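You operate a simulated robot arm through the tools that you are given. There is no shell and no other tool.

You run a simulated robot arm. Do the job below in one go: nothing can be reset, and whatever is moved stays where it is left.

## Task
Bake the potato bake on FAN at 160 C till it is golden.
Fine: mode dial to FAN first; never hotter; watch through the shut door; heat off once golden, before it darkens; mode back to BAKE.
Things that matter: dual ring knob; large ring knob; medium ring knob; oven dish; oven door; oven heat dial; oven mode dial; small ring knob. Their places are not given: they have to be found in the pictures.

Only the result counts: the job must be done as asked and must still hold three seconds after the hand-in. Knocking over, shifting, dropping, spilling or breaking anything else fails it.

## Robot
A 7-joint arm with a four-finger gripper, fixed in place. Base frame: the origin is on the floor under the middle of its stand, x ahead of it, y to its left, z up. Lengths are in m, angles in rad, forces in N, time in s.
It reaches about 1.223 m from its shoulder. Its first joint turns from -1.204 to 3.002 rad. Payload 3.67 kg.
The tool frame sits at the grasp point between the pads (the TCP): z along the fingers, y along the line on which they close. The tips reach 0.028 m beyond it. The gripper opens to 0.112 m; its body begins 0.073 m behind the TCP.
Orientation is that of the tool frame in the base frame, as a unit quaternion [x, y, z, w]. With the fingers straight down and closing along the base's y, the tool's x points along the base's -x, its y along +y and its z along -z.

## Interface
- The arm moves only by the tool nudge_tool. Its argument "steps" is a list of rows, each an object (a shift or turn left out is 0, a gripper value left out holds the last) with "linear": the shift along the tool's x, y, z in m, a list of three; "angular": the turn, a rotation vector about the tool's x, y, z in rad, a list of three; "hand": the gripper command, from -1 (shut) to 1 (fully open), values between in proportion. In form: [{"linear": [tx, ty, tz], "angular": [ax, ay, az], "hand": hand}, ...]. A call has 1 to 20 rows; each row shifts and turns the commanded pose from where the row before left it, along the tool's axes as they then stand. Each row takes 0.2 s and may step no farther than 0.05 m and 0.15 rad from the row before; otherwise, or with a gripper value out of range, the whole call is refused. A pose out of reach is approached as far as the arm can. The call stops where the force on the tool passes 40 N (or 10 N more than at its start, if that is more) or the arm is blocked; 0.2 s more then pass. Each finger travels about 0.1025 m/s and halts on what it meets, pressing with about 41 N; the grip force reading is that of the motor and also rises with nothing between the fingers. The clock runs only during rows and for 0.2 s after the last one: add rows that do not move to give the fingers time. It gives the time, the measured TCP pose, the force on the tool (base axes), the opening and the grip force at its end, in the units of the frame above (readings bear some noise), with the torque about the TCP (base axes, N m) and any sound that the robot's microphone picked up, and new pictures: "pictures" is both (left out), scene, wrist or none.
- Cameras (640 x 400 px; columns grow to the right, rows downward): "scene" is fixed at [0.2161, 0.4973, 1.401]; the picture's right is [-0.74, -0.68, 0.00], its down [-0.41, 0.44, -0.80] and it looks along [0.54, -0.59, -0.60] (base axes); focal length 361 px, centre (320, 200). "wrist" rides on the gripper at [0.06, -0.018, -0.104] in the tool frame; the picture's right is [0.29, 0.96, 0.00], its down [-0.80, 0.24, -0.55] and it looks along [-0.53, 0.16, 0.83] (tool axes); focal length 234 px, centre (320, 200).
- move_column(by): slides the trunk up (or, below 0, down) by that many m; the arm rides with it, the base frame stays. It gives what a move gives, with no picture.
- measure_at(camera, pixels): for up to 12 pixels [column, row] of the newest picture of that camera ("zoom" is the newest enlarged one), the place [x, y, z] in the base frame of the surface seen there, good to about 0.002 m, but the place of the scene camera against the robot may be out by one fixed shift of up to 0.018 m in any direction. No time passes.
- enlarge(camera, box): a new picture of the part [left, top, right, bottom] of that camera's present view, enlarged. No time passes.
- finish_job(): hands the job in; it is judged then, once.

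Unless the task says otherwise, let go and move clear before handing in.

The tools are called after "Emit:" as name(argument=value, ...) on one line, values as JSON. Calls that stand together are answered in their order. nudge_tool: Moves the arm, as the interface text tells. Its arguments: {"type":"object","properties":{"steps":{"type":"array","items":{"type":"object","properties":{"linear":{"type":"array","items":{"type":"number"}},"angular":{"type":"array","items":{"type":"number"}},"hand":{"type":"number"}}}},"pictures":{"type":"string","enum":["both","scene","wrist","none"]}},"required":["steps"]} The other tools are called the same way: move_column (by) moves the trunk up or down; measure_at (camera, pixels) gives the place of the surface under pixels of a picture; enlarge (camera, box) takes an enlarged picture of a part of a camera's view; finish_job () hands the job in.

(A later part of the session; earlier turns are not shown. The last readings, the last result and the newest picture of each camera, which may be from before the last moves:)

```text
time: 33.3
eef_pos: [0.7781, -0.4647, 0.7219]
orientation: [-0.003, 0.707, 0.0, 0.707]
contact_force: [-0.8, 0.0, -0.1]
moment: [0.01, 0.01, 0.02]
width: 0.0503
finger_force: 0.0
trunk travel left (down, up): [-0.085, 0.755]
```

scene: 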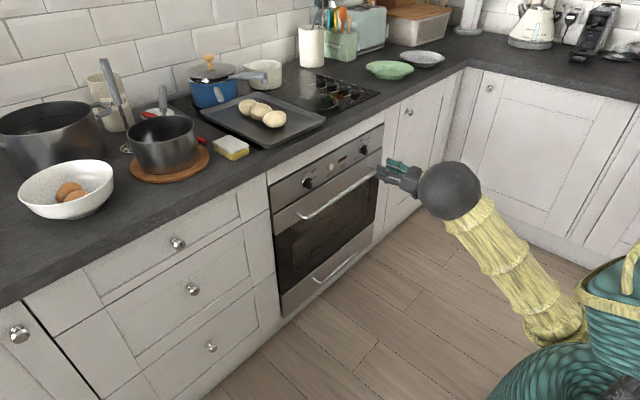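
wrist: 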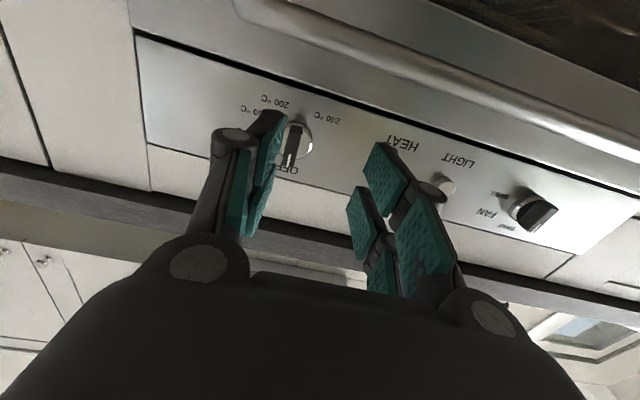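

Tool is upright again at (0.778,−0.465,0.722). I'll raise the trunk slightly and probe leftward in small increments at a more forward x.

Emit:
move_column(by=0.1)

Emit:
nudge_tool(steps=[{"linear": [0.04, 0, 0.02]}, {"linear": [0.03, 0, 0.02]}, {"linear": [0, 0.03, 0]}, {"linear": [0, 0.03, 0]}, {}])

```text
time: 34.6
eef_pos: [0.7787, -0.4641, 0.82]
orientation: [-0.003, 0.708, 0.001, 0.706]
contact_force: [-0.7, 0.4, -0.3]
moment: [0.01, -0.01, 0.01]
width: 0.0505
finger_force: 0.0
trunk travel left (down, up): [-0.185, 0.655]
```

```text
time: 35.8
eef_pos: [0.8172, -0.4104, 0.7432]
orientation: [0.002, 0.71, 0.0, 0.704]
contact_force: [0.2, 0.3, 0.4]
moment: [0.03, -0.03, 0.03]
width: 0.0504
finger_force: 0.0
trunk travel left (down, up): [-0.185, 0.655]
```

scene: 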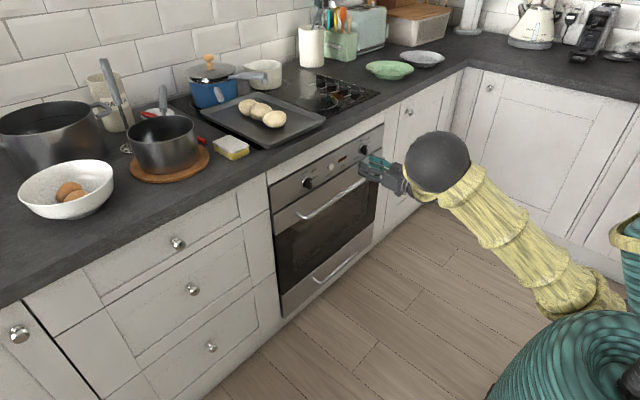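
wrist: 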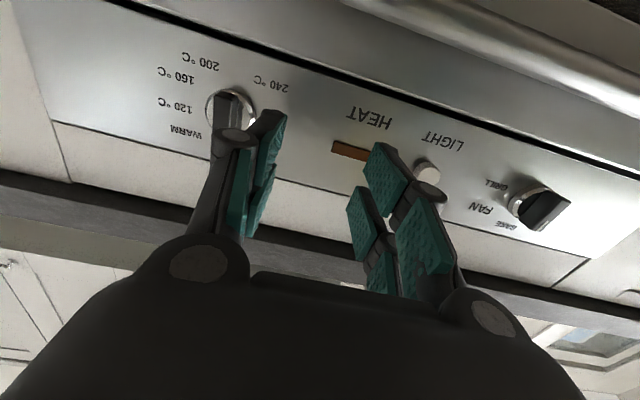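

The readings at the limit showed the tool drifting to point left, so yawing the tool slightly left should free the motion. I'll test a small left yaw and continue left.

Emit:
nudge_tool(steps=[{"angular": [-0.13, 0, 0]}, {"angular": [-0.13, 0, 0]}, {"linear": [0, 0.035, 0]}, {"linear": [0, 0.035, 0]}, {}])

```text
time: 37.0
eef_pos: [0.7993, -0.3366, 0.7514]
orientation: [-0.095, 0.701, 0.092, 0.7]
contact_force: [0.6, 0.0, -0.4]
moment: [0.01, 0.01, 0.02]
width: 0.0502
finger_force: 0.1
trunk travel left (down, up): [-0.185, 0.655]
```

scene: 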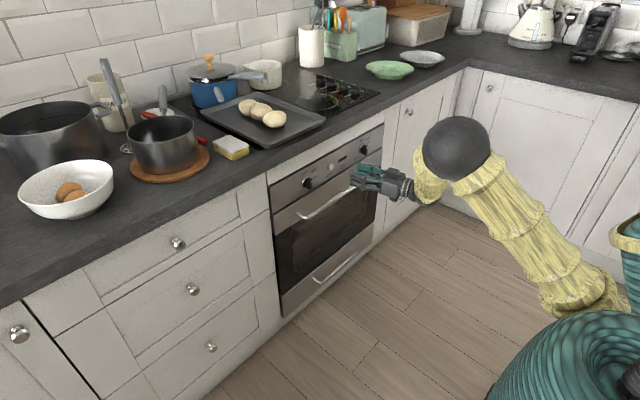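
wrist: 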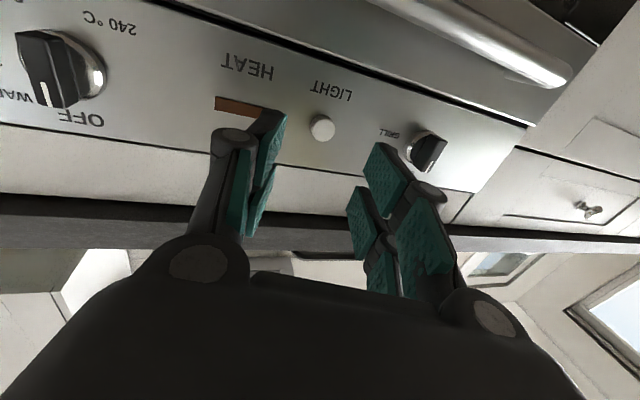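

With a 15° left yaw the arm now reaches y=−0.337 without trouble. Continuing left toward y≈−0.19.

Emit:
nudge_tool(steps=[{"linear": [0, 0.034, 0.01]}, {"linear": [0, 0.034, 0.01]}, {"linear": [0, 0.034, 0.01]}, {"linear": [0, 0.034, 0.01]}, {}])

```text
time: 38.0
eef_pos: [0.7923, -0.2514, 0.6152]
orientation: [-0.045, 0.762, 0.098, 0.639]
contact_force: [0.6, -0.3, 0.2]
moment: [0.01, 0.04, 0.06]
width: 0.0504
finger_force: 0.0
trunk travel left (down, up): [-0.185, 0.655]
stopped in row 4: the arm was blocked; the commanded pose is now the measured one
```

scene: 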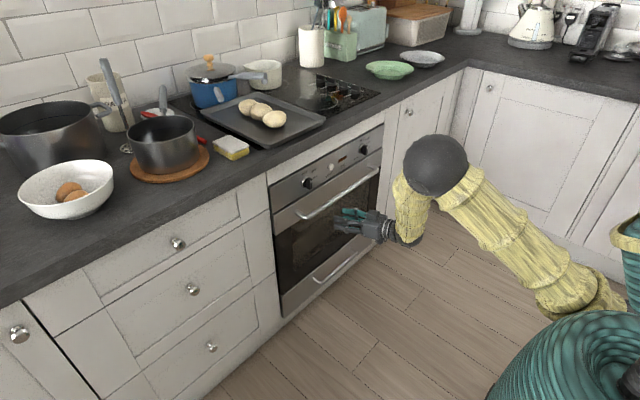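
wrist: 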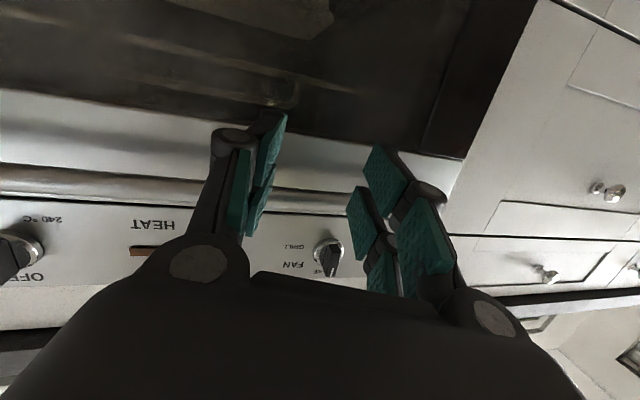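

Again a sudden dip with no contact: the arm seems to be switching configuration. I'll retreat from the oven to explore at a safe distance, raising and pitching the tool downward.

Emit:
nudge_tool(steps=[{"linear": [0, 0, -0.045]}, {"linear": [0, 0, -0.04]}, {"linear": [-0.03, 0, 0], "angular": [0, 0.1, 0]}, {"linear": [-0.03, 0, 0], "angular": [0, 0.1, 0]}, {}], pictures="scene")

```text
time: 39.0
eef_pos: [0.701, -0.3038, 0.5756]
orientation: [-0.003, 0.862, 0.11, 0.495]
contact_force: [-0.1, -0.1, -0.7]
moment: [-0.02, 0.0, -0.01]
width: 0.0504
finger_force: 0.1
trunk travel left (down, up): [-0.185, 0.655]
stopped in row 5: the arm was blocked; the commanded pose is now the measured one
```

scene: 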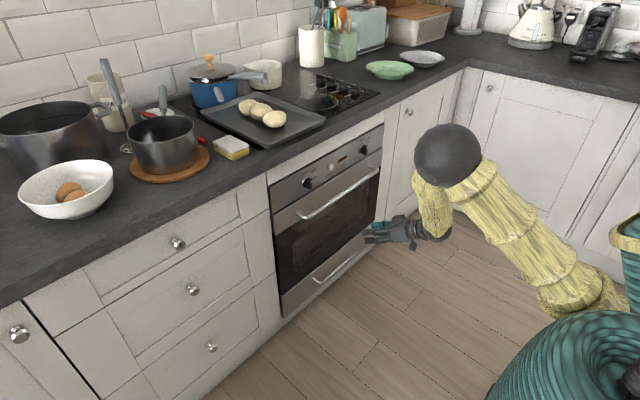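

I'll measure the arm's current joints positions in the scene to understand the posture.

Emit:
measure_at(camera="scene", pixels=[[447, 155], [433, 205], [437, 228], [415, 228], [390, 232], [500, 215], [545, 275], [575, 295], [605, 290], [560, 330]])

Emit:
enlarge(camera="scene", box=[350, 100, 640, 400])

```text
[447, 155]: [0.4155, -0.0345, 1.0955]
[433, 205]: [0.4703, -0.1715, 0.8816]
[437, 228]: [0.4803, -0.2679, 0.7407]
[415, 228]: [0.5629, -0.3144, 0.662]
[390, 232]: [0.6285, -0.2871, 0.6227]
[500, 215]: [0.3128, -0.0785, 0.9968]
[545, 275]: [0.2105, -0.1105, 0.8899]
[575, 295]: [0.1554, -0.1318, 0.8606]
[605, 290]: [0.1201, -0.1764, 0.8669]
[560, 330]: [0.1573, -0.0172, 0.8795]
```

```text
1.33 times, centred on (495, 250) of scene
```

zoom: 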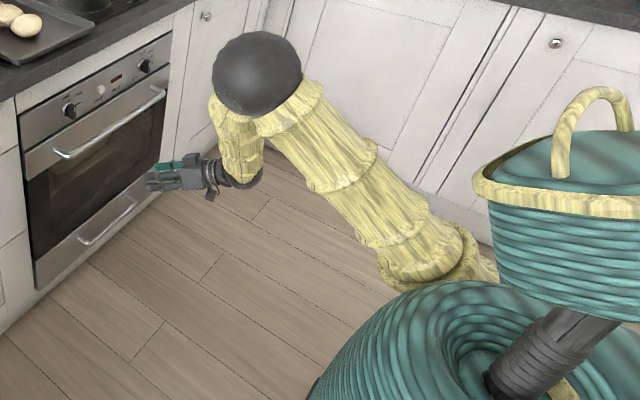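

The elbow is swivelled inward with the forearm heading right — an awkward posture. I'll move right to a comfortable pose, then yaw the tool left strongly, which should force the elbow outward.

Emit:
nudge_tool(steps=[{"linear": [0, -0.04, 0]}, {"linear": [-0.02, -0.04, 0], "angular": [0, -0.12, 0]}, {"linear": [-0.03, -0.03, 0], "angular": [0, -0.12, 0]}, {"linear": [-0.04, 0, 0], "angular": [0, -0.12, 0]}, {"linear": [-0.04, 0, 0], "angular": [0, -0.12, 0]}, {"linear": [-0.04, 0, 0]}, {}], pictures="scene")

```text
time: 40.6
eef_pos: [0.7575, -0.4332, 0.7203]
orientation: [0.02, 0.719, 0.107, 0.686]
contact_force: [-0.1, 0.6, 0.2]
moment: [-0.01, 0.02, -0.02]
width: 0.0506
finger_force: 0.1
trunk travel left (down, up): [-0.185, 0.655]
```

scene: 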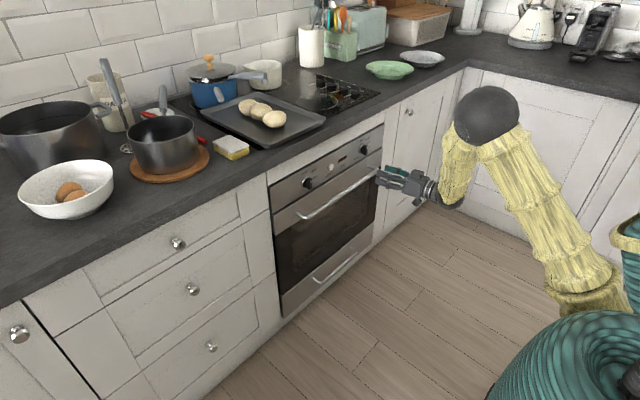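

Elbow moved outward to pixel (487,113). Now lift and yaw left progressively.

Emit:
nudge_tool(steps=[{"linear": [-0.03, 0, -0.02], "angular": [-0.12, 0, 0]}, {"linear": [-0.03, 0, -0.02], "angular": [-0.12, 0, 0]}, {"linear": [-0.03, 0, 0], "angular": [-0.12, 0, 0]}, {"linear": [-0.03, 0, 0], "angular": [-0.12, 0, 0]}, {"angular": [-0.12, 0, 0]}, {}], pictures="scene")

```text
time: 42.0
eef_pos: [0.7249, -0.4614, 0.8383]
orientation: [-0.183, 0.656, 0.315, 0.661]
contact_force: [-0.1, -0.4, -0.4]
moment: [-0.03, -0.01, 0.02]
width: 0.0502
finger_force: 0.0
trunk travel left (down, up): [-0.185, 0.655]
```

scene: 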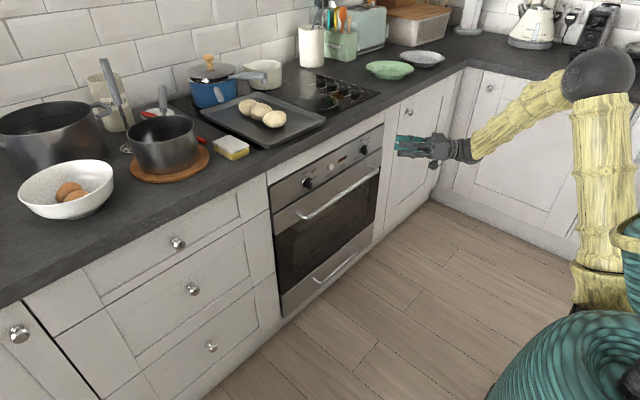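

The elbow is now well outside at (600,75). I'll move straight left (base +y) at this yaw, still well clear of the oven.

Emit:
nudge_tool(steps=[{"linear": [0.007, 0.0294, 0.0262]}, {"linear": [0.007, 0.0294, 0.0262]}, {"linear": [0.007, 0.0294, 0.0262]}, {"linear": [0.007, 0.0294, 0.0262]}, {"linear": [0.007, 0.0294, 0.0262]}, {"linear": [0.007, 0.0294, 0.0262]}, {}], pictures="scene")

```text
time: 43.6
eef_pos: [0.7251, -0.2213, 0.838]
orientation: [-0.183, 0.656, 0.314, 0.661]
contact_force: [-0.5, 0.2, 0.1]
moment: [0.02, -0.01, -0.02]
width: 0.0502
finger_force: 0.1
trunk travel left (down, up): [-0.185, 0.655]
```

scene: 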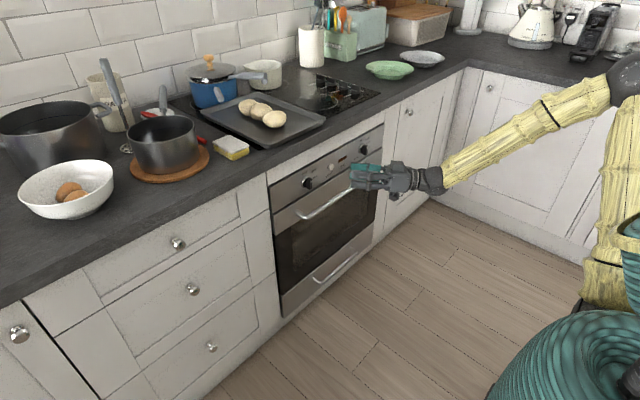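

The tool reached y=−0.221 cleanly with the elbow outside. Now I'll rotate the tool back toward straight +x in place.

Emit:
nudge_tool(steps=[{"angular": [0.12, 0.001, -0.0317]}, {"angular": [0.12, 0.001, -0.0317]}, {"angular": [0.12, 0.001, -0.0317]}, {"angular": [0.12, 0.001, -0.0317]}, {"angular": [0.12, 0.001, -0.0317]}, {"angular": [0.12, 0.001, -0.0317]}, {}])

```text
time: 45.5
eef_pos: [0.7216, -0.2897, 0.8505]
orientation: [0.039, 0.713, 0.037, 0.699]
contact_force: [0.5, 0.5, -0.9]
moment: [0.02, 0.01, -0.01]
width: 0.0503
finger_force: 0.0
out of reach, approached as far as the arm can: row 6
trunk travel left (down, up): [-0.185, 0.655]
stopped in row 7: the arm was blocked; the commanded pose is now the measured one
```

scene: 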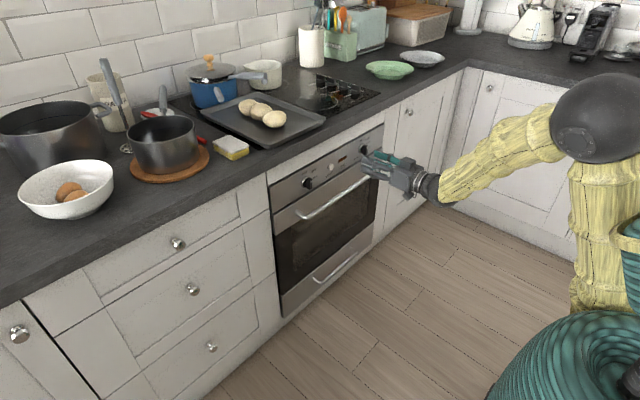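
wrist: 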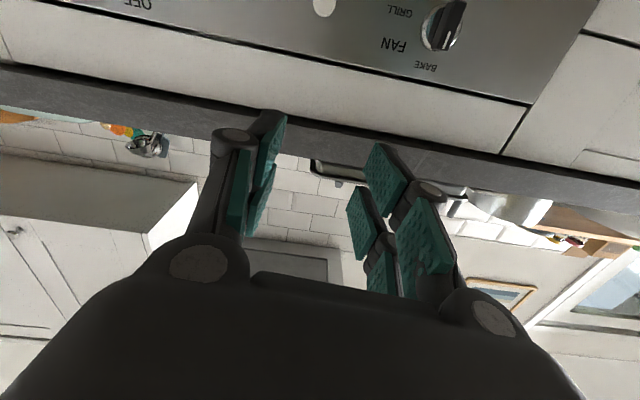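

At yaw 0 the folded arm is pinched at x≈0.72. More forward reach should unfold it, so I'll yaw left again, then go forward and down to the mode dial's front before straightening.

Emit:
nudge_tool(steps=[{"angular": [-0.13, 0, -0.02]}, {"angular": [-0.13, 0, -0.02]}, {"angular": [-0.13, 0, -0.02]}, {"angular": [-0.13, 0, -0.02]}, {}], pictures="none")

```text
time: 46.6
eef_pos: [0.722, -0.2884, 0.8509]
orientation: [-0.172, 0.681, 0.19, 0.686]
contact_force: [0.7, -0.2, -0.8]
moment: [-0.03, -0.01, 0.04]
width: 0.0505
finger_force: 0.0
trunk travel left (down, up): [-0.185, 0.655]
```

Yaw is 30° left, no roll. Moving forward, left and down to about (0.82,−0.20,0.75).

Emit:
nudge_tool(steps=[{"linear": [0.025, 0.0072, 0.0329]}, {"linear": [0.025, 0.0072, 0.0329]}, {"linear": [0.025, 0.0072, 0.0329]}, {"linear": [0.025, 0.0072, 0.0329]}, {}])

```text
time: 47.9
eef_pos: [0.8206, -0.1954, 0.7515]
orientation: [-0.172, 0.681, 0.19, 0.686]
contact_force: [0.0, -0.1, -0.4]
moment: [-0.02, -0.04, -0.02]
width: 0.0504
finger_force: 0.1
trunk travel left (down, up): [-0.185, 0.655]
```

scene: 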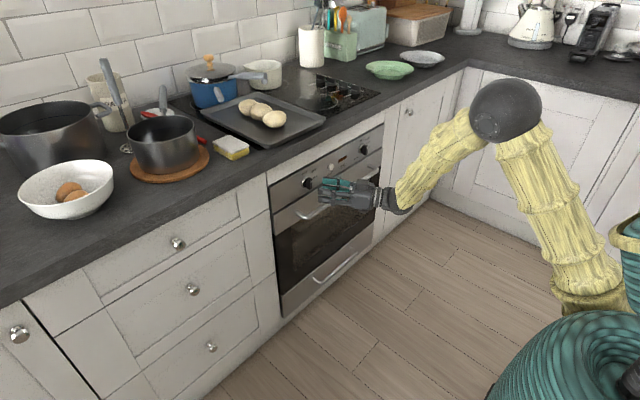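
wrist: 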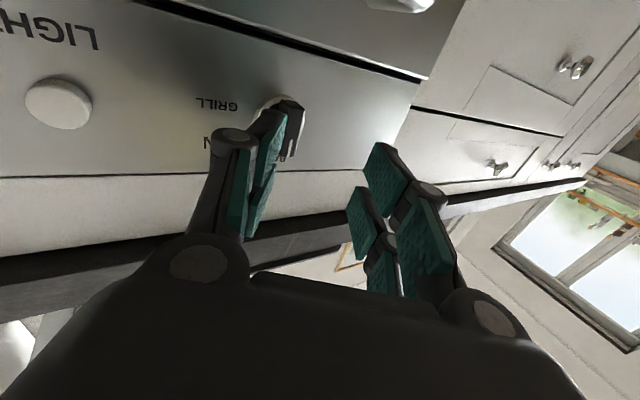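

At the mode dial's front with 30° yaw and no complaints. I'll straighten the tool by ~15° and check.

Emit:
nudge_tool(steps=[{"linear": [0, 0, -0.01], "angular": [0.13, 0, 0.0]}, {"angular": [0.13, 0, 0.0]}, {}])

```text
time: 48.6
eef_pos: [0.8131, -0.2001, 0.7523]
orientation: [-0.082, 0.7, 0.1, 0.702]
contact_force: [-0.6, 0.3, -0.1]
moment: [-0.01, -0.02, -0.04]
width: 0.0503
finger_force: 0.1
trunk travel left (down, up): [-0.185, 0.655]
```

scene: 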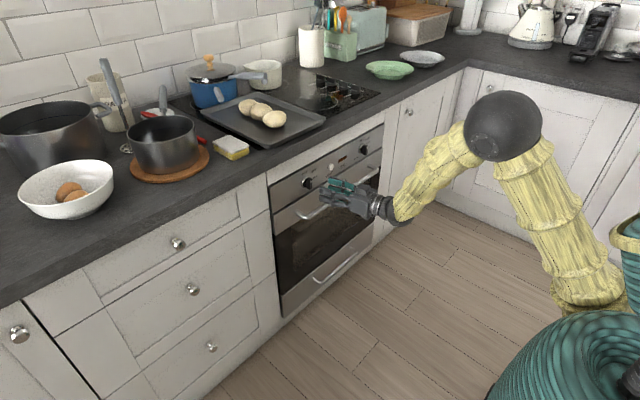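
wrist: 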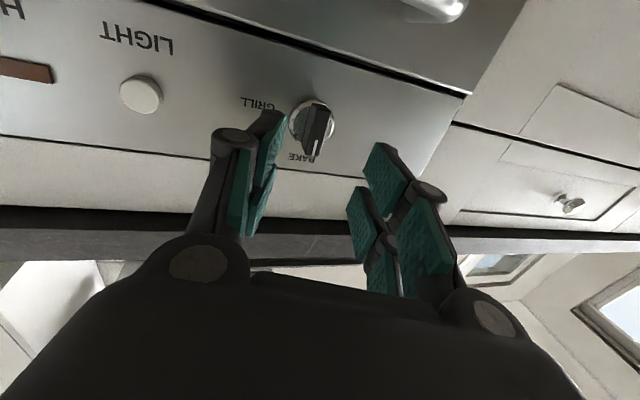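

Yaw is now 15°, posture fine. Another 7.5° step.

Emit:
nudge_tool(steps=[{"angular": [0.065, 0, -0.01]}, {"angular": [0.065, 0, -0.01]}, {}], pictures="scene")

```text
time: 49.5
eef_pos: [0.8137, -0.2059, 0.7506]
orientation: [-0.067, 0.703, 0.081, 0.704]
contact_force: [0.3, -0.1, 0.3]
moment: [0.01, -0.02, -0.02]
width: 0.0505
finger_force: 0.0
out of reach, approached as far as the arm can: row 1, 2
trunk travel left (down, up): [-0.185, 0.655]
```

scene: 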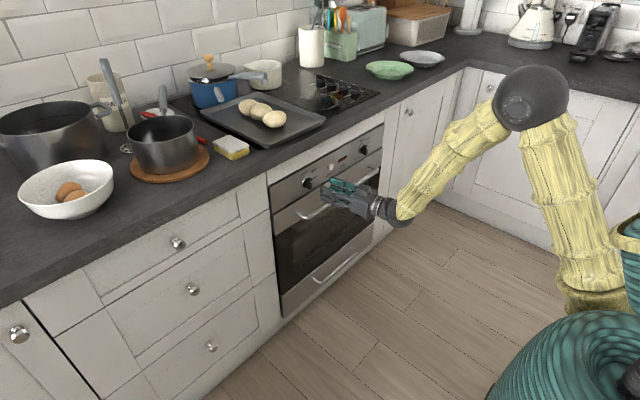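

The arm holds a minimum yaw of ~12° here, which is acceptable for gripping the bar. I'll set yaw 15°, align with the knob (y −0.182, z 0.750) along the heading and approach partway.

Emit:
nudge_tool(steps=[{"linear": [0, 0.0096, 0.0026], "angular": [-0.05, 0, 0]}, {"linear": [0, 0, 0.015]}, {}])

```text
time: 50.2
eef_pos: [0.8287, -0.1924, 0.7509]
orientation: [-0.086, 0.7, 0.099, 0.702]
contact_force: [-0.2, -0.6, 0.6]
moment: [0.0, 0.02, -0.01]
width: 0.0505
finger_force: 0.1
trunk travel left (down, up): [-0.185, 0.655]
```

scene: 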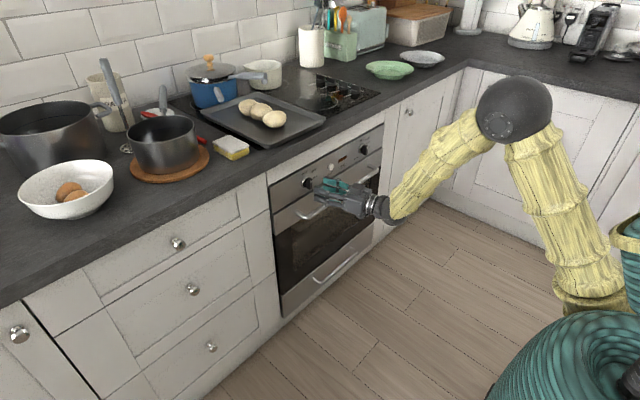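
wrist: 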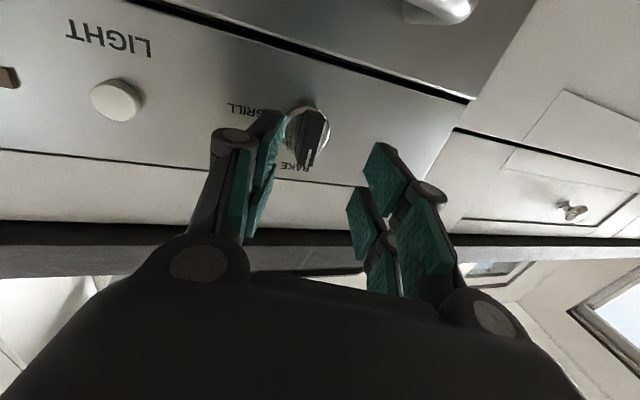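

The bar sits between the fingers at (310,135), slightly toward the image's left finger. I'll shift 6 mm and advance to x≈0.866, then check.

Emit:
nudge_tool(steps=[{"linear": [0, -0.003, 0.0125]}, {"linear": [0, -0.003, 0.0125]}, {"linear": [0, 0, 0.012]}, {}])

```text
time: 51.2
eef_pos: [0.8649, -0.1887, 0.7509]
orientation: [-0.086, 0.7, 0.099, 0.702]
contact_force: [0.7, -0.5, 0.3]
moment: [0.01, 0.03, 0.01]
width: 0.0507
finger_force: 0.1
trunk travel left (down, up): [-0.185, 0.655]
```

scene: 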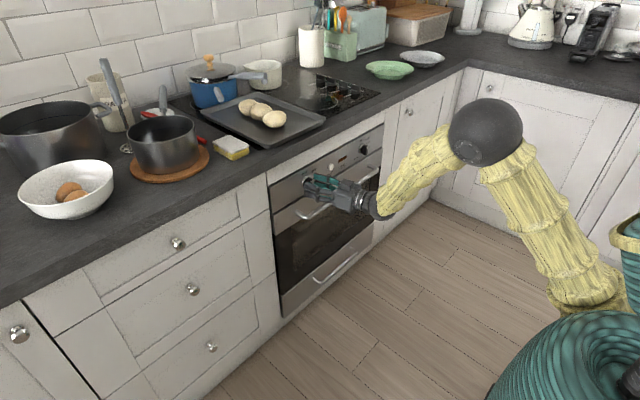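
wrist: 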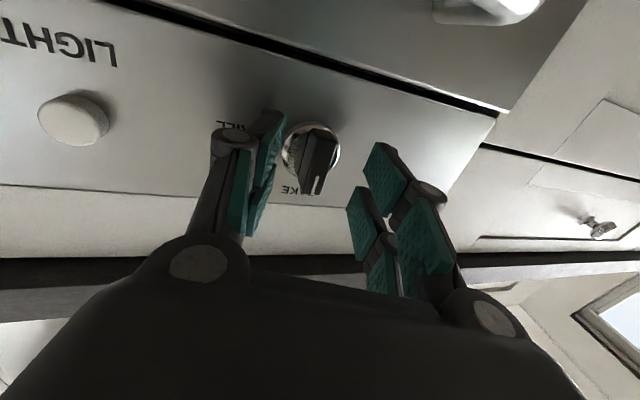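

In position with no contact. I'll enlarge and measure the finger tips against the bar to confirm the overlap.

Emit:
enlarge(camera="wrist", box=[210, 90, 450, 240])

Emit:
measure_at(camera="wrist", pixels=[[283, 115], [275, 112], [270, 165], [376, 148], [372, 160], [355, 195], [318, 185], [318, 140], [310, 125], [335, 150]])

```text
2.67 times, centred on (330, 165) of wrist
```

zoom: 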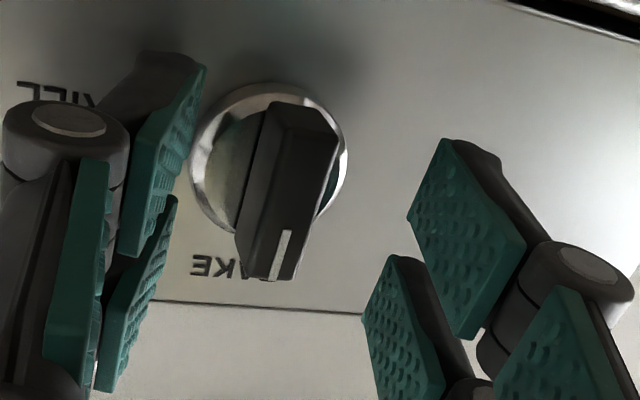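

```text
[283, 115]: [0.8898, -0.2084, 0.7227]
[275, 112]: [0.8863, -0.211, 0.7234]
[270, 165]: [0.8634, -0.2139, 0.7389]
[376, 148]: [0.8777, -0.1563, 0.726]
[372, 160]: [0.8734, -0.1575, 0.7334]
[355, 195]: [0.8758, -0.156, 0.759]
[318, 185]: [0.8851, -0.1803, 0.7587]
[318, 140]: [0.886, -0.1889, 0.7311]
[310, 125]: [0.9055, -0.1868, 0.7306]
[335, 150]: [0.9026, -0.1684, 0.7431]
```

The tips (x≈0.878–0.890) barely overlap the bar front (0.885). I'll close to ~0.03 m opening and move 8 mm deeper, then check tip positions.

Emit:
nudge_tool(steps=[{"hand": -0.46}, {"linear": [0, 0.001, 0.008]}, {}], pictures="wrist")

Emit:
enlarge(camera="wrist", box=[230, 90, 430, 230])

```text
time: 52.0
eef_pos: [0.8727, -0.1867, 0.7504]
orientation: [-0.085, 0.7, 0.099, 0.702]
contact_force: [-19.3, -5.4, -1.4]
moment: [0.01, 0.1, -0.55]
width: 0.0303
finger_force: 0.0
trunk travel left (down, up): [-0.185, 0.655]
```

wrist: 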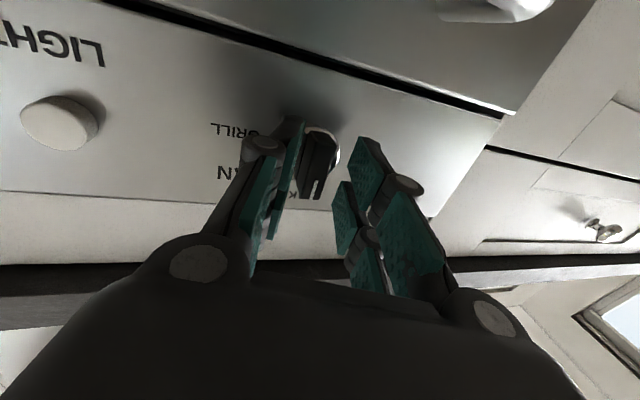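

```text
2.86 times, centred on (330, 160) of wrist
```

zoom: 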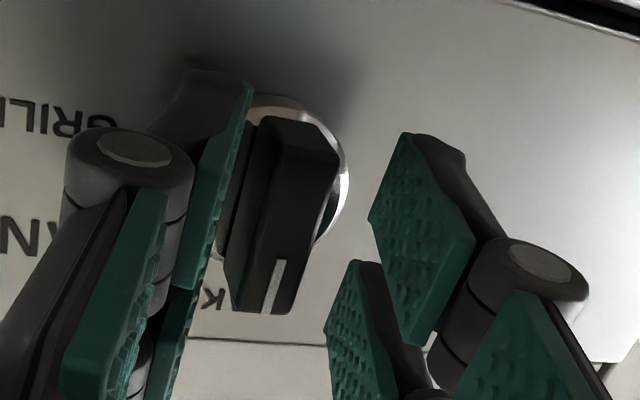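

The world-right fingertip touches the knob's ring (−19 N), limited by the yaw. I'll back off 8 mm and try to reduce yaw a bit further here.

Emit:
nudge_tool(steps=[{"linear": [0, 0, -0.01]}, {"linear": [0, 0.002, 0], "angular": [0.05, 0, 0]}, {"linear": [0, 0.001, 0], "angular": [0.05, 0, 0]}, {}], pictures="wrist")

```text
time: 52.7
eef_pos: [0.8617, -0.1732, 0.7438]
orientation: [-0.097, 0.706, 0.075, 0.698]
contact_force: [-9.5, -37.2, -1.6]
moment: [0.89, -0.61, -1.19]
width: 0.0463
finger_force: 15.2
out of reach, approached as far as the arm can: row 3
trunk travel left (down, up): [-0.185, 0.655]
stopped in row 3: the force on the tool passed its limit at 53 N (the readings are from after the stop); the commanded pose is now the measured one
```

wrist: 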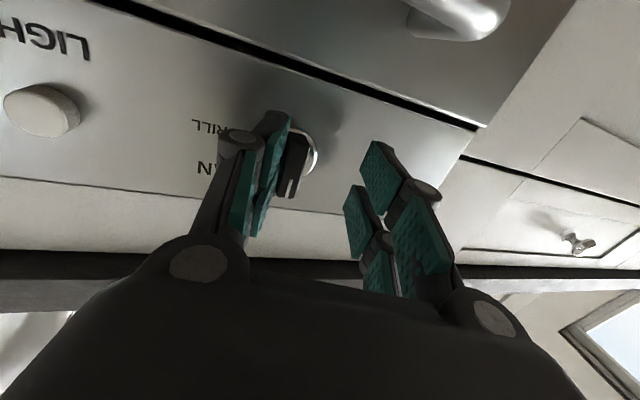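

The arm slid sideways and pressed the finger on the bar (37 N). I'll relieve this by shifting right and back a little.

Emit:
nudge_tool(steps=[{"linear": [0, -0.008, -0.004]}, {"linear": [0.0, -0.005, -0.004]}, {}])

```text
time: 53.5
eef_pos: [0.8589, -0.1783, 0.7454]
orientation: [-0.101, 0.705, 0.075, 0.698]
contact_force: [0.5, -15.8, 2.4]
moment: [0.37, 0.15, -0.32]
width: 0.0363
finger_force: 5.7
trunk travel left (down, up): [-0.185, 0.655]
```

scene: 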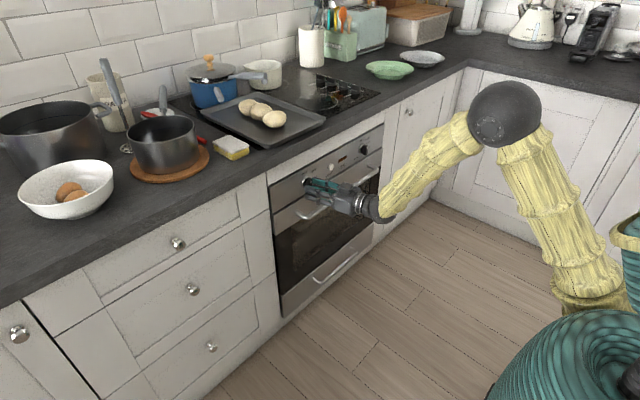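
wrist: 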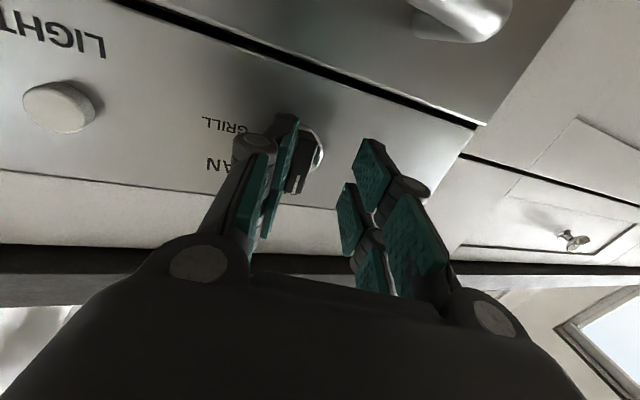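

Still 16 N sideways; shifting right further and correcting a 4° roll.

Emit:
nudge_tool(steps=[{"linear": [-0.002, -0.007, 0], "angular": [0, 0, 0.035]}, {"linear": [-0.002, -0.004, 0], "angular": [0, 0, 0.035]}, {}], pictures="wrist")

Emit:
enlarge(camera="wrist", box=[230, 90, 430, 230])

```text
time: 54.3
eef_pos: [0.8608, -0.1896, 0.7492]
orientation: [-0.078, 0.708, 0.099, 0.695]
contact_force: [0.4, -0.8, 0.1]
moment: [0.01, -0.02, 0.05]
width: 0.0304
finger_force: 0.1
trunk travel left (down, up): [-0.185, 0.655]
```

wrist: 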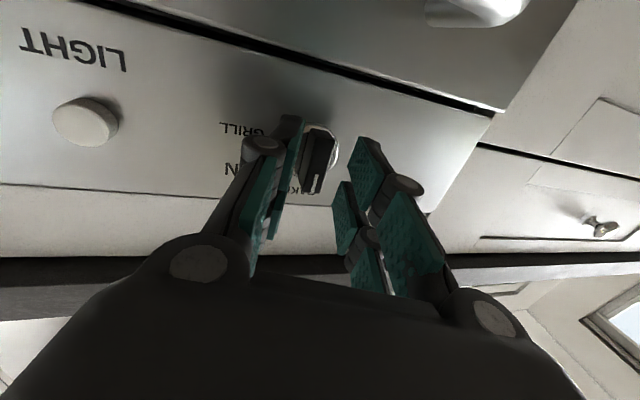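

```text
2.86 times, centred on (330, 160) of wrist
```

zoom: 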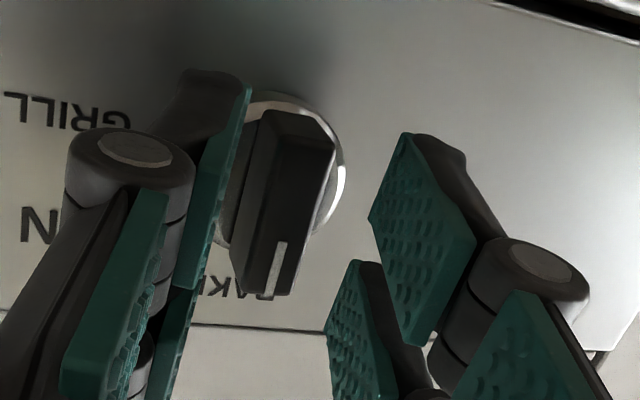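

Free of contact now and the dial is still at BAKE. I'll measure the bar face and the finger pad tips in this zoom to centre precisely.

Emit:
measure_at(camera="zoom", pixels=[[275, 270], [318, 125], [300, 180], [322, 180], [270, 120], [240, 110], [238, 150], [402, 140], [385, 220], [343, 180], [290, 103], [270, 290]])

```text
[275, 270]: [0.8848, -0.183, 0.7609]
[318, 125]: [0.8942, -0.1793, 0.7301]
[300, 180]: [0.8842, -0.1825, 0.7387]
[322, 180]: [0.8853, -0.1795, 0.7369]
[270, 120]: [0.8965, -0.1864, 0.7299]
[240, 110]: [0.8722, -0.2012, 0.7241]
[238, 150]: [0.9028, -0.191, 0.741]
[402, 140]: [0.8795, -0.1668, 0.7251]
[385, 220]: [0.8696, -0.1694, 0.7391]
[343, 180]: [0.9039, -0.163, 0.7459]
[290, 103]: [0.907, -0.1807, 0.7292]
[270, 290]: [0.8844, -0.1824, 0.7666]
```

The bar centre (y≈−0.183) is 3 mm right of the finger centre. I'll shift 3 mm, advance 7 mm and close on the bar.

Emit:
nudge_tool(steps=[{"linear": [0, -0.003, 0.0035]}, {"linear": [0, 0, 0.004]}, {"hand": -0.7}, {"hand": -0.85}, {"hand": -1}, {}])

Emit:
enlarge(camera="wrist", box=[230, 90, 430, 230])

```text
time: 55.7
eef_pos: [0.8692, -0.1889, 0.7499]
orientation: [-0.079, 0.708, 0.099, 0.694]
contact_force: [-3.5, 8.6, -1.7]
moment: [0.0, 0.12, -0.01]
width: 0.0144
finger_force: 44.5
trunk travel left (down, up): [-0.185, 0.655]
```

scene: 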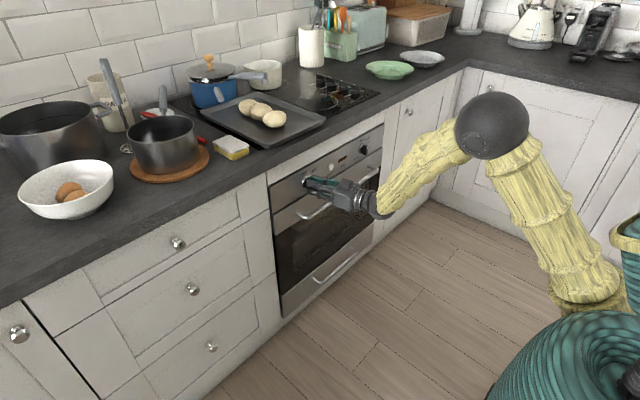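
wrist: 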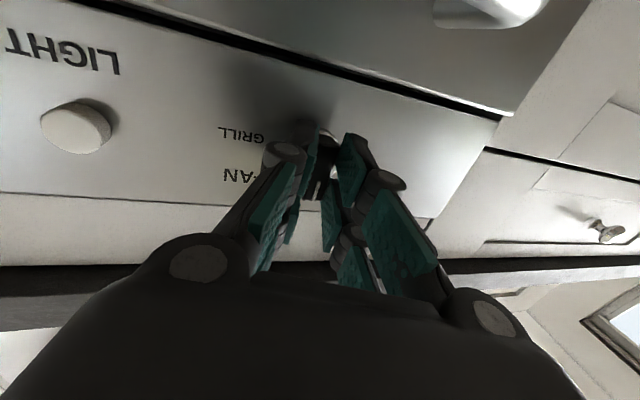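

```text
2.86 times, centred on (330, 160) of wrist
```

zoom: 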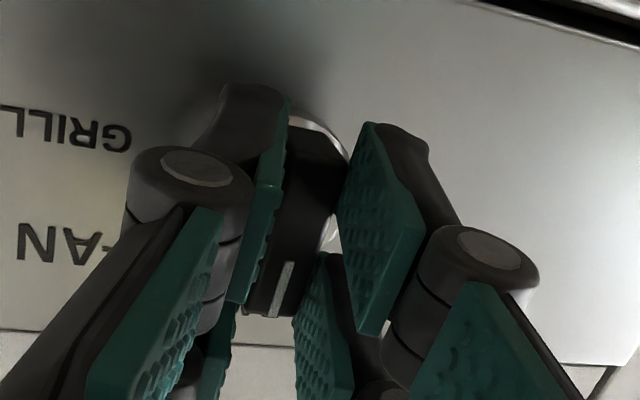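

The bar is gripped (width 14 mm, 44 N) with little net force. I'll start turning clockwise, +0.3 rad first.

Emit:
nudge_tool(steps=[{"angular": [0, 0, 0.1]}, {"angular": [0, 0, 0.1]}, {"angular": [0, 0, 0.1]}, {}])

Emit:
enlarge(camera="wrist", box=[230, 90, 430, 230])

```text
time: 56.7
eef_pos: [0.8678, -0.1897, 0.7492]
orientation: [0.029, 0.712, 0.201, 0.672]
contact_force: [-23.9, 18.5, -4.1]
moment: [-0.04, -0.33, 0.15]
width: 0.0141
finger_force: 45.3
trunk travel left (down, up): [-0.185, 0.655]
```

scene: 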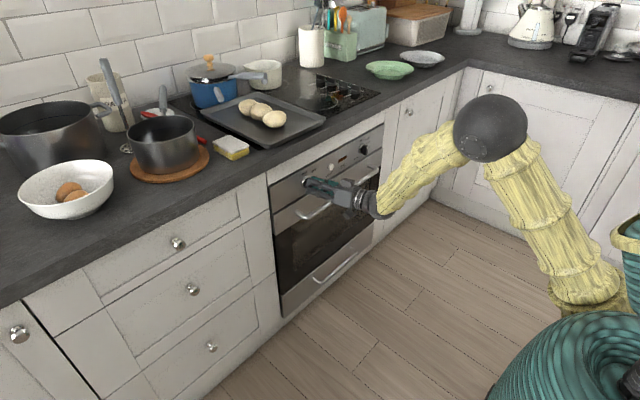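
wrist: 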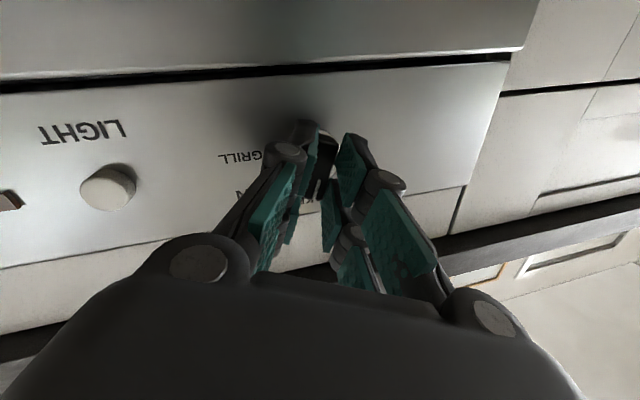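

```text
2.86 times, centred on (330, 160) of wrist
```

zoom: 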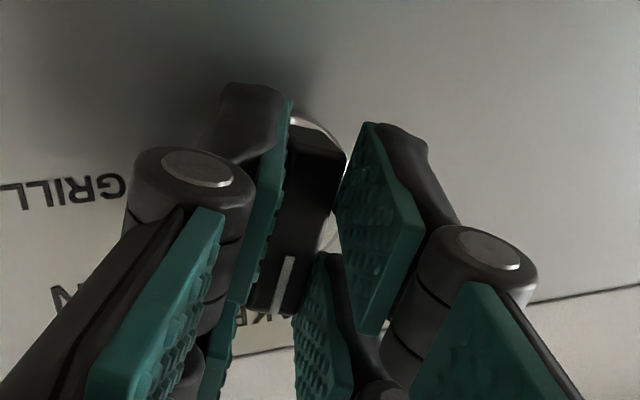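

The bar turns with the gripper (the panel rotated in view while the bar stayed between the pads). I'll relieve the push by backing off 2 mm and continue to ~0.9 rad.

Emit:
nudge_tool(steps=[{"linear": [0, 0.0, -0.002], "angular": [0, 0, 0.1]}, {"linear": [0, 0.0, -0.001], "angular": [0, 0, 0.1]}, {"angular": [0, 0, 0.1]}, {}], pictures="wrist")

```text
time: 57.7
eef_pos: [0.8667, -0.1898, 0.7507]
orientation: [0.134, 0.699, 0.299, 0.635]
contact_force: [4.9, 17.8, 3.7]
moment: [0.05, 0.13, 0.18]
width: 0.0138
finger_force: 45.0
trunk travel left (down, up): [-0.185, 0.655]
```

wrist: 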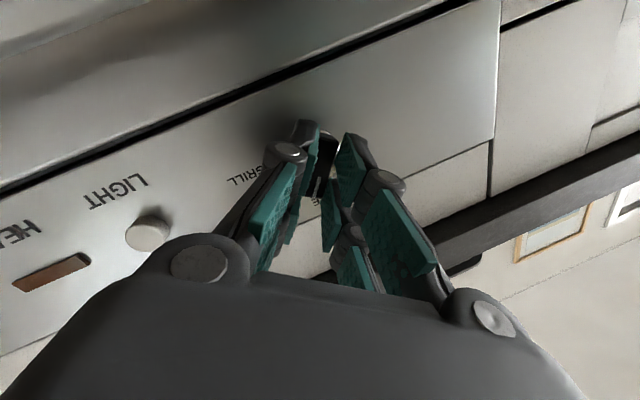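

Roll so far puts the knob near 36°. Turning another 0.27 rad to reach FAN at ≈52°.

Emit:
nudge_tool(steps=[{"linear": [0, -0.001, 0], "angular": [0, 0, 0.09]}, {"linear": [0, -0.001, 0], "angular": [0, 0, 0.09]}, {"angular": [0, 0, 0.09]}, {}], pictures="wrist")

Emit:
enlarge(camera="wrist", box=[230, 90, 430, 230])

```text
time: 58.7
eef_pos: [0.8653, -0.1918, 0.7508]
orientation: [0.226, 0.674, 0.383, 0.59]
contact_force: [-9.0, 28.3, 16.0]
moment: [0.09, -0.2, 0.49]
width: 0.0137
finger_force: 45.2
trunk travel left (down, up): [-0.185, 0.655]
```

wrist: 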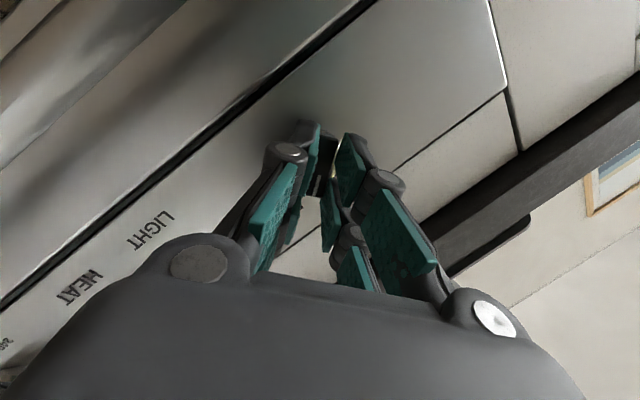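

```text
2.86 times, centred on (330, 160) of wrist
```

zoom: 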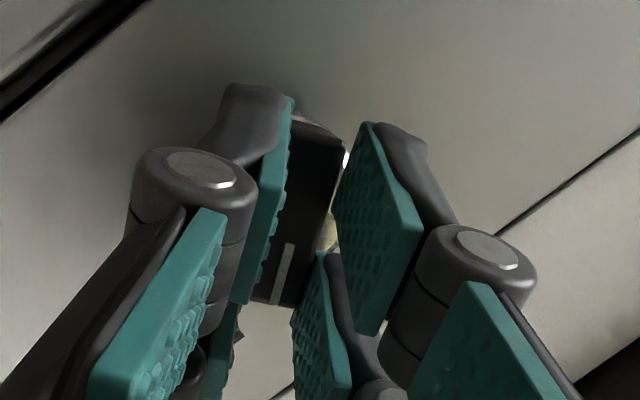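

The gripper angle is 52° and the mark sits along the bar. I'll open a little and back straight off to inspect the dial.

Emit:
nudge_tool(steps=[{"hand": -0.75}, {"hand": -0.5}, {"hand": -0.3}, {"linear": [0, 0, -0.015]}, {"linear": [0, 0, -0.02]}, {"linear": [0, 0, -0.02]}, {}])

Emit:
enlarge(camera="scene", box=[280, 155, 340, 200])

```text
time: 60.3
eef_pos: [0.8124, -0.2065, 0.7479]
orientation: [0.228, 0.675, 0.382, 0.589]
contact_force: [-0.6, -0.3, 0.4]
moment: [0.01, 0.0, -0.03]
width: 0.0392
finger_force: 0.0
trunk travel left (down, up): [-0.185, 0.655]
```

scene: 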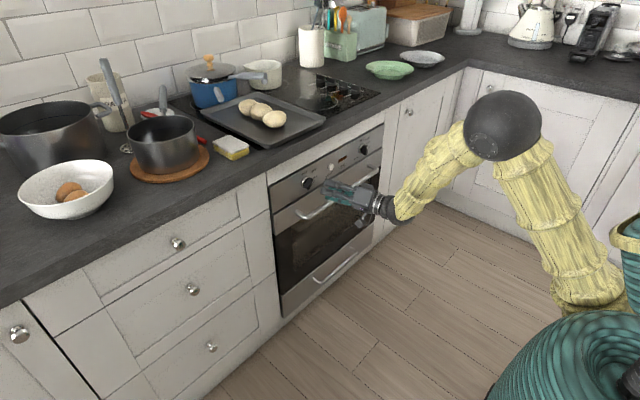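
wrist: 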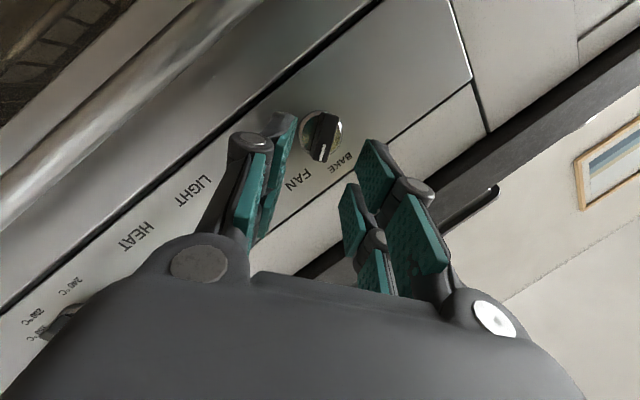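

```text
8.89 times, centred on (310, 178) of scene
```

zoom: 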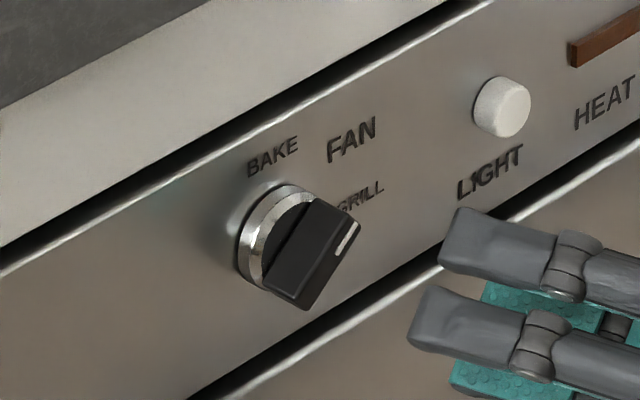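

The mode dial now points up-right toward FAN. I'll measure its angle in 3D to verify.

Emit:
enlarge(camera="wrist", box=[260, 90, 380, 200])

```text
3.64 times, centred on (320, 145) of wrist
```

zoom: 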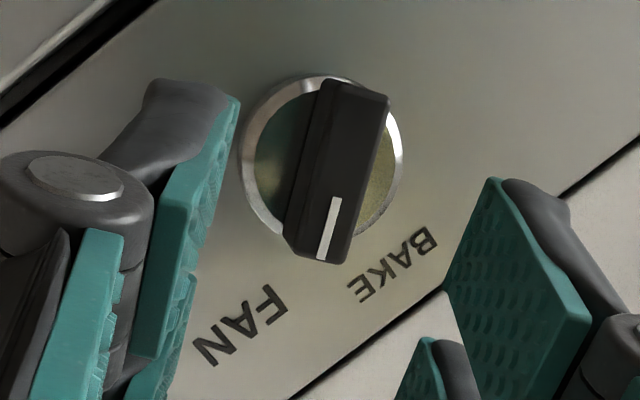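

Emit:
measure_at(camera="zoom", pixels=[[323, 250], [336, 205], [352, 130], [362, 100], [310, 250], [335, 255], [393, 253], [238, 327], [260, 305], [272, 160], [398, 160], [325, 240]])

```text
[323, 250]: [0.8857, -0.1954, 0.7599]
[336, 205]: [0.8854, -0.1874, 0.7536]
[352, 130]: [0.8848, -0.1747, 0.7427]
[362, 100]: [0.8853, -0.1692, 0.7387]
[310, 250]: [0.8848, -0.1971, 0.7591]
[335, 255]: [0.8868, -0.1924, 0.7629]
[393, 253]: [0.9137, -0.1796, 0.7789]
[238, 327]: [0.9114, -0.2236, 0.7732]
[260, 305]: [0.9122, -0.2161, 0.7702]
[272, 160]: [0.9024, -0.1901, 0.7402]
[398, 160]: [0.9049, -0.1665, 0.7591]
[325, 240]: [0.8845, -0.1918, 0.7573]
```

The bar direction measures 51° clockwise and the FAN label sits at ≈50–55°, so the mode is at FAN. Now I'll back off and move right toward the heat dial.

Emit:
nudge_tool(steps=[{"linear": [0.006, 0.004, -0.029]}, {"linear": [-0.0303, -0.0242, -0.0099]}, {"linear": [-0.0303, -0.0242, -0.0099]}, {"linear": [-0.0303, -0.0242, -0.0099]}, {"linear": [-0.0303, -0.0242, -0.0099]}, {"linear": [-0.0303, -0.0242, -0.0099]}, {"linear": [-0.0303, -0.0242, -0.0099]}, {"linear": [-0.0303, -0.0242, -0.0099]}, {}], pictures="scene")

Emit:
nudge_tool(steps=[{"angular": [0.0323, -0.018, -0.1278]}, {"angular": [0.0323, -0.018, -0.1278]}, {"angular": [0.0323, -0.018, -0.1278]}, {"angular": [0.0323, -0.018, -0.1278]}, {"angular": [0.0323, -0.018, -0.1278]}, {"angular": [0.0323, -0.018, -0.1278]}, {"angular": [0.0323, -0.018, -0.1278]}, {}])

```text
time: 62.3
eef_pos: [0.7852, -0.4881, 0.7472]
orientation: [0.228, 0.675, 0.381, 0.589]
contact_force: [-0.4, -0.9, 0.2]
moment: [-0.02, -0.02, 0.03]
width: 0.0391
finger_force: 0.0
trunk travel left (down, up): [-0.185, 0.655]
```

scene: 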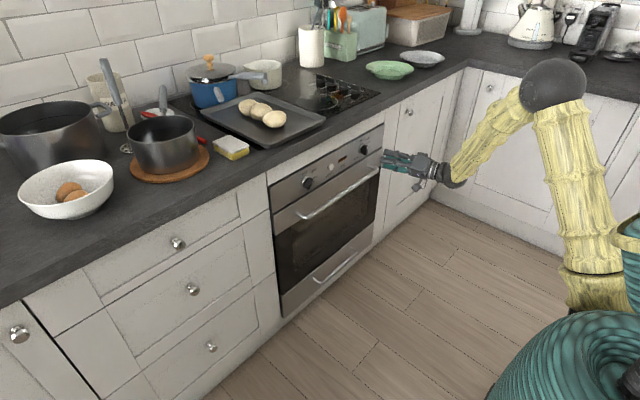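

```text
time: 64.1
eef_pos: [0.7841, -0.4863, 0.7487]
orientation: [0.0, 0.707, -0.001, 0.707]
contact_force: [0.7, 1.0, -0.5]
moment: [-0.02, 0.0, -0.01]
width: 0.0393
finger_force: 0.1
trunk travel left (down, up): [-0.185, 0.655]
```

scene: 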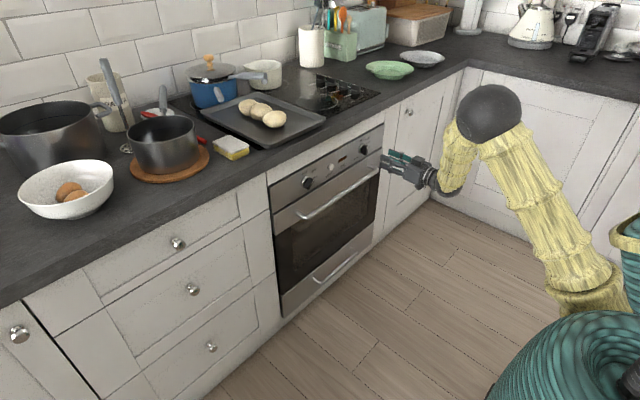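
wrist: 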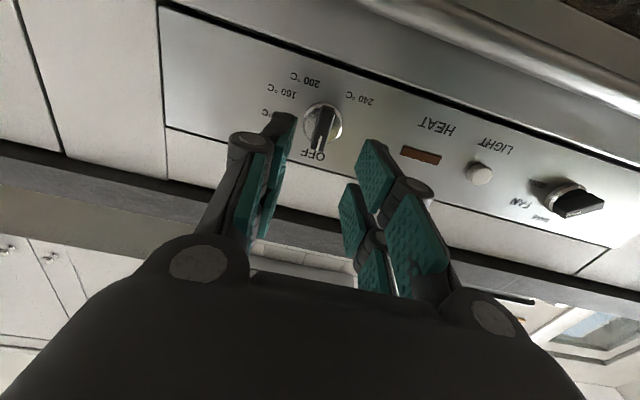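

Tool is exactly straight (+x, roll 0) at the heat dial. I'll align to its centre (y −0.482, z 0.750) and advance to x≈0.870, fingers straddling the bar.

Emit:
nudge_tool(steps=[{"linear": [-0.0012, 0.0033, 0.02]}, {"linear": [0, 0, 0.025]}, {"linear": [0, 0, 0.025]}, {"linear": [0, 0, 0.015]}, {}], pictures="wrist")

Emit:
enlarge(camera="wrist", box=[230, 90, 430, 230])

```text
time: 65.3
eef_pos: [0.8687, -0.483, 0.7501]
orientation: [0.001, 0.708, -0.001, 0.707]
contact_force: [-0.1, -0.1, -0.1]
moment: [-0.01, 0.01, -0.01]
width: 0.0392
finger_force: 0.2
trunk travel left (down, up): [-0.185, 0.655]
```

wrist: 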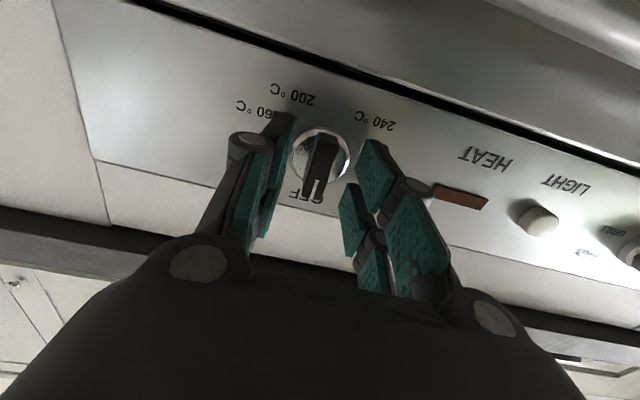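

```text
2.86 times, centred on (330, 160) of wrist
```

zoom: 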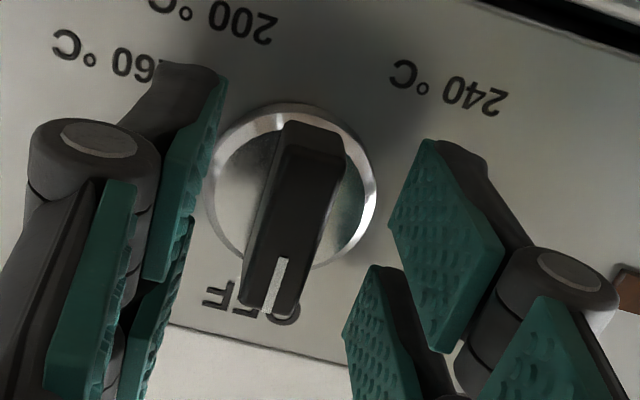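

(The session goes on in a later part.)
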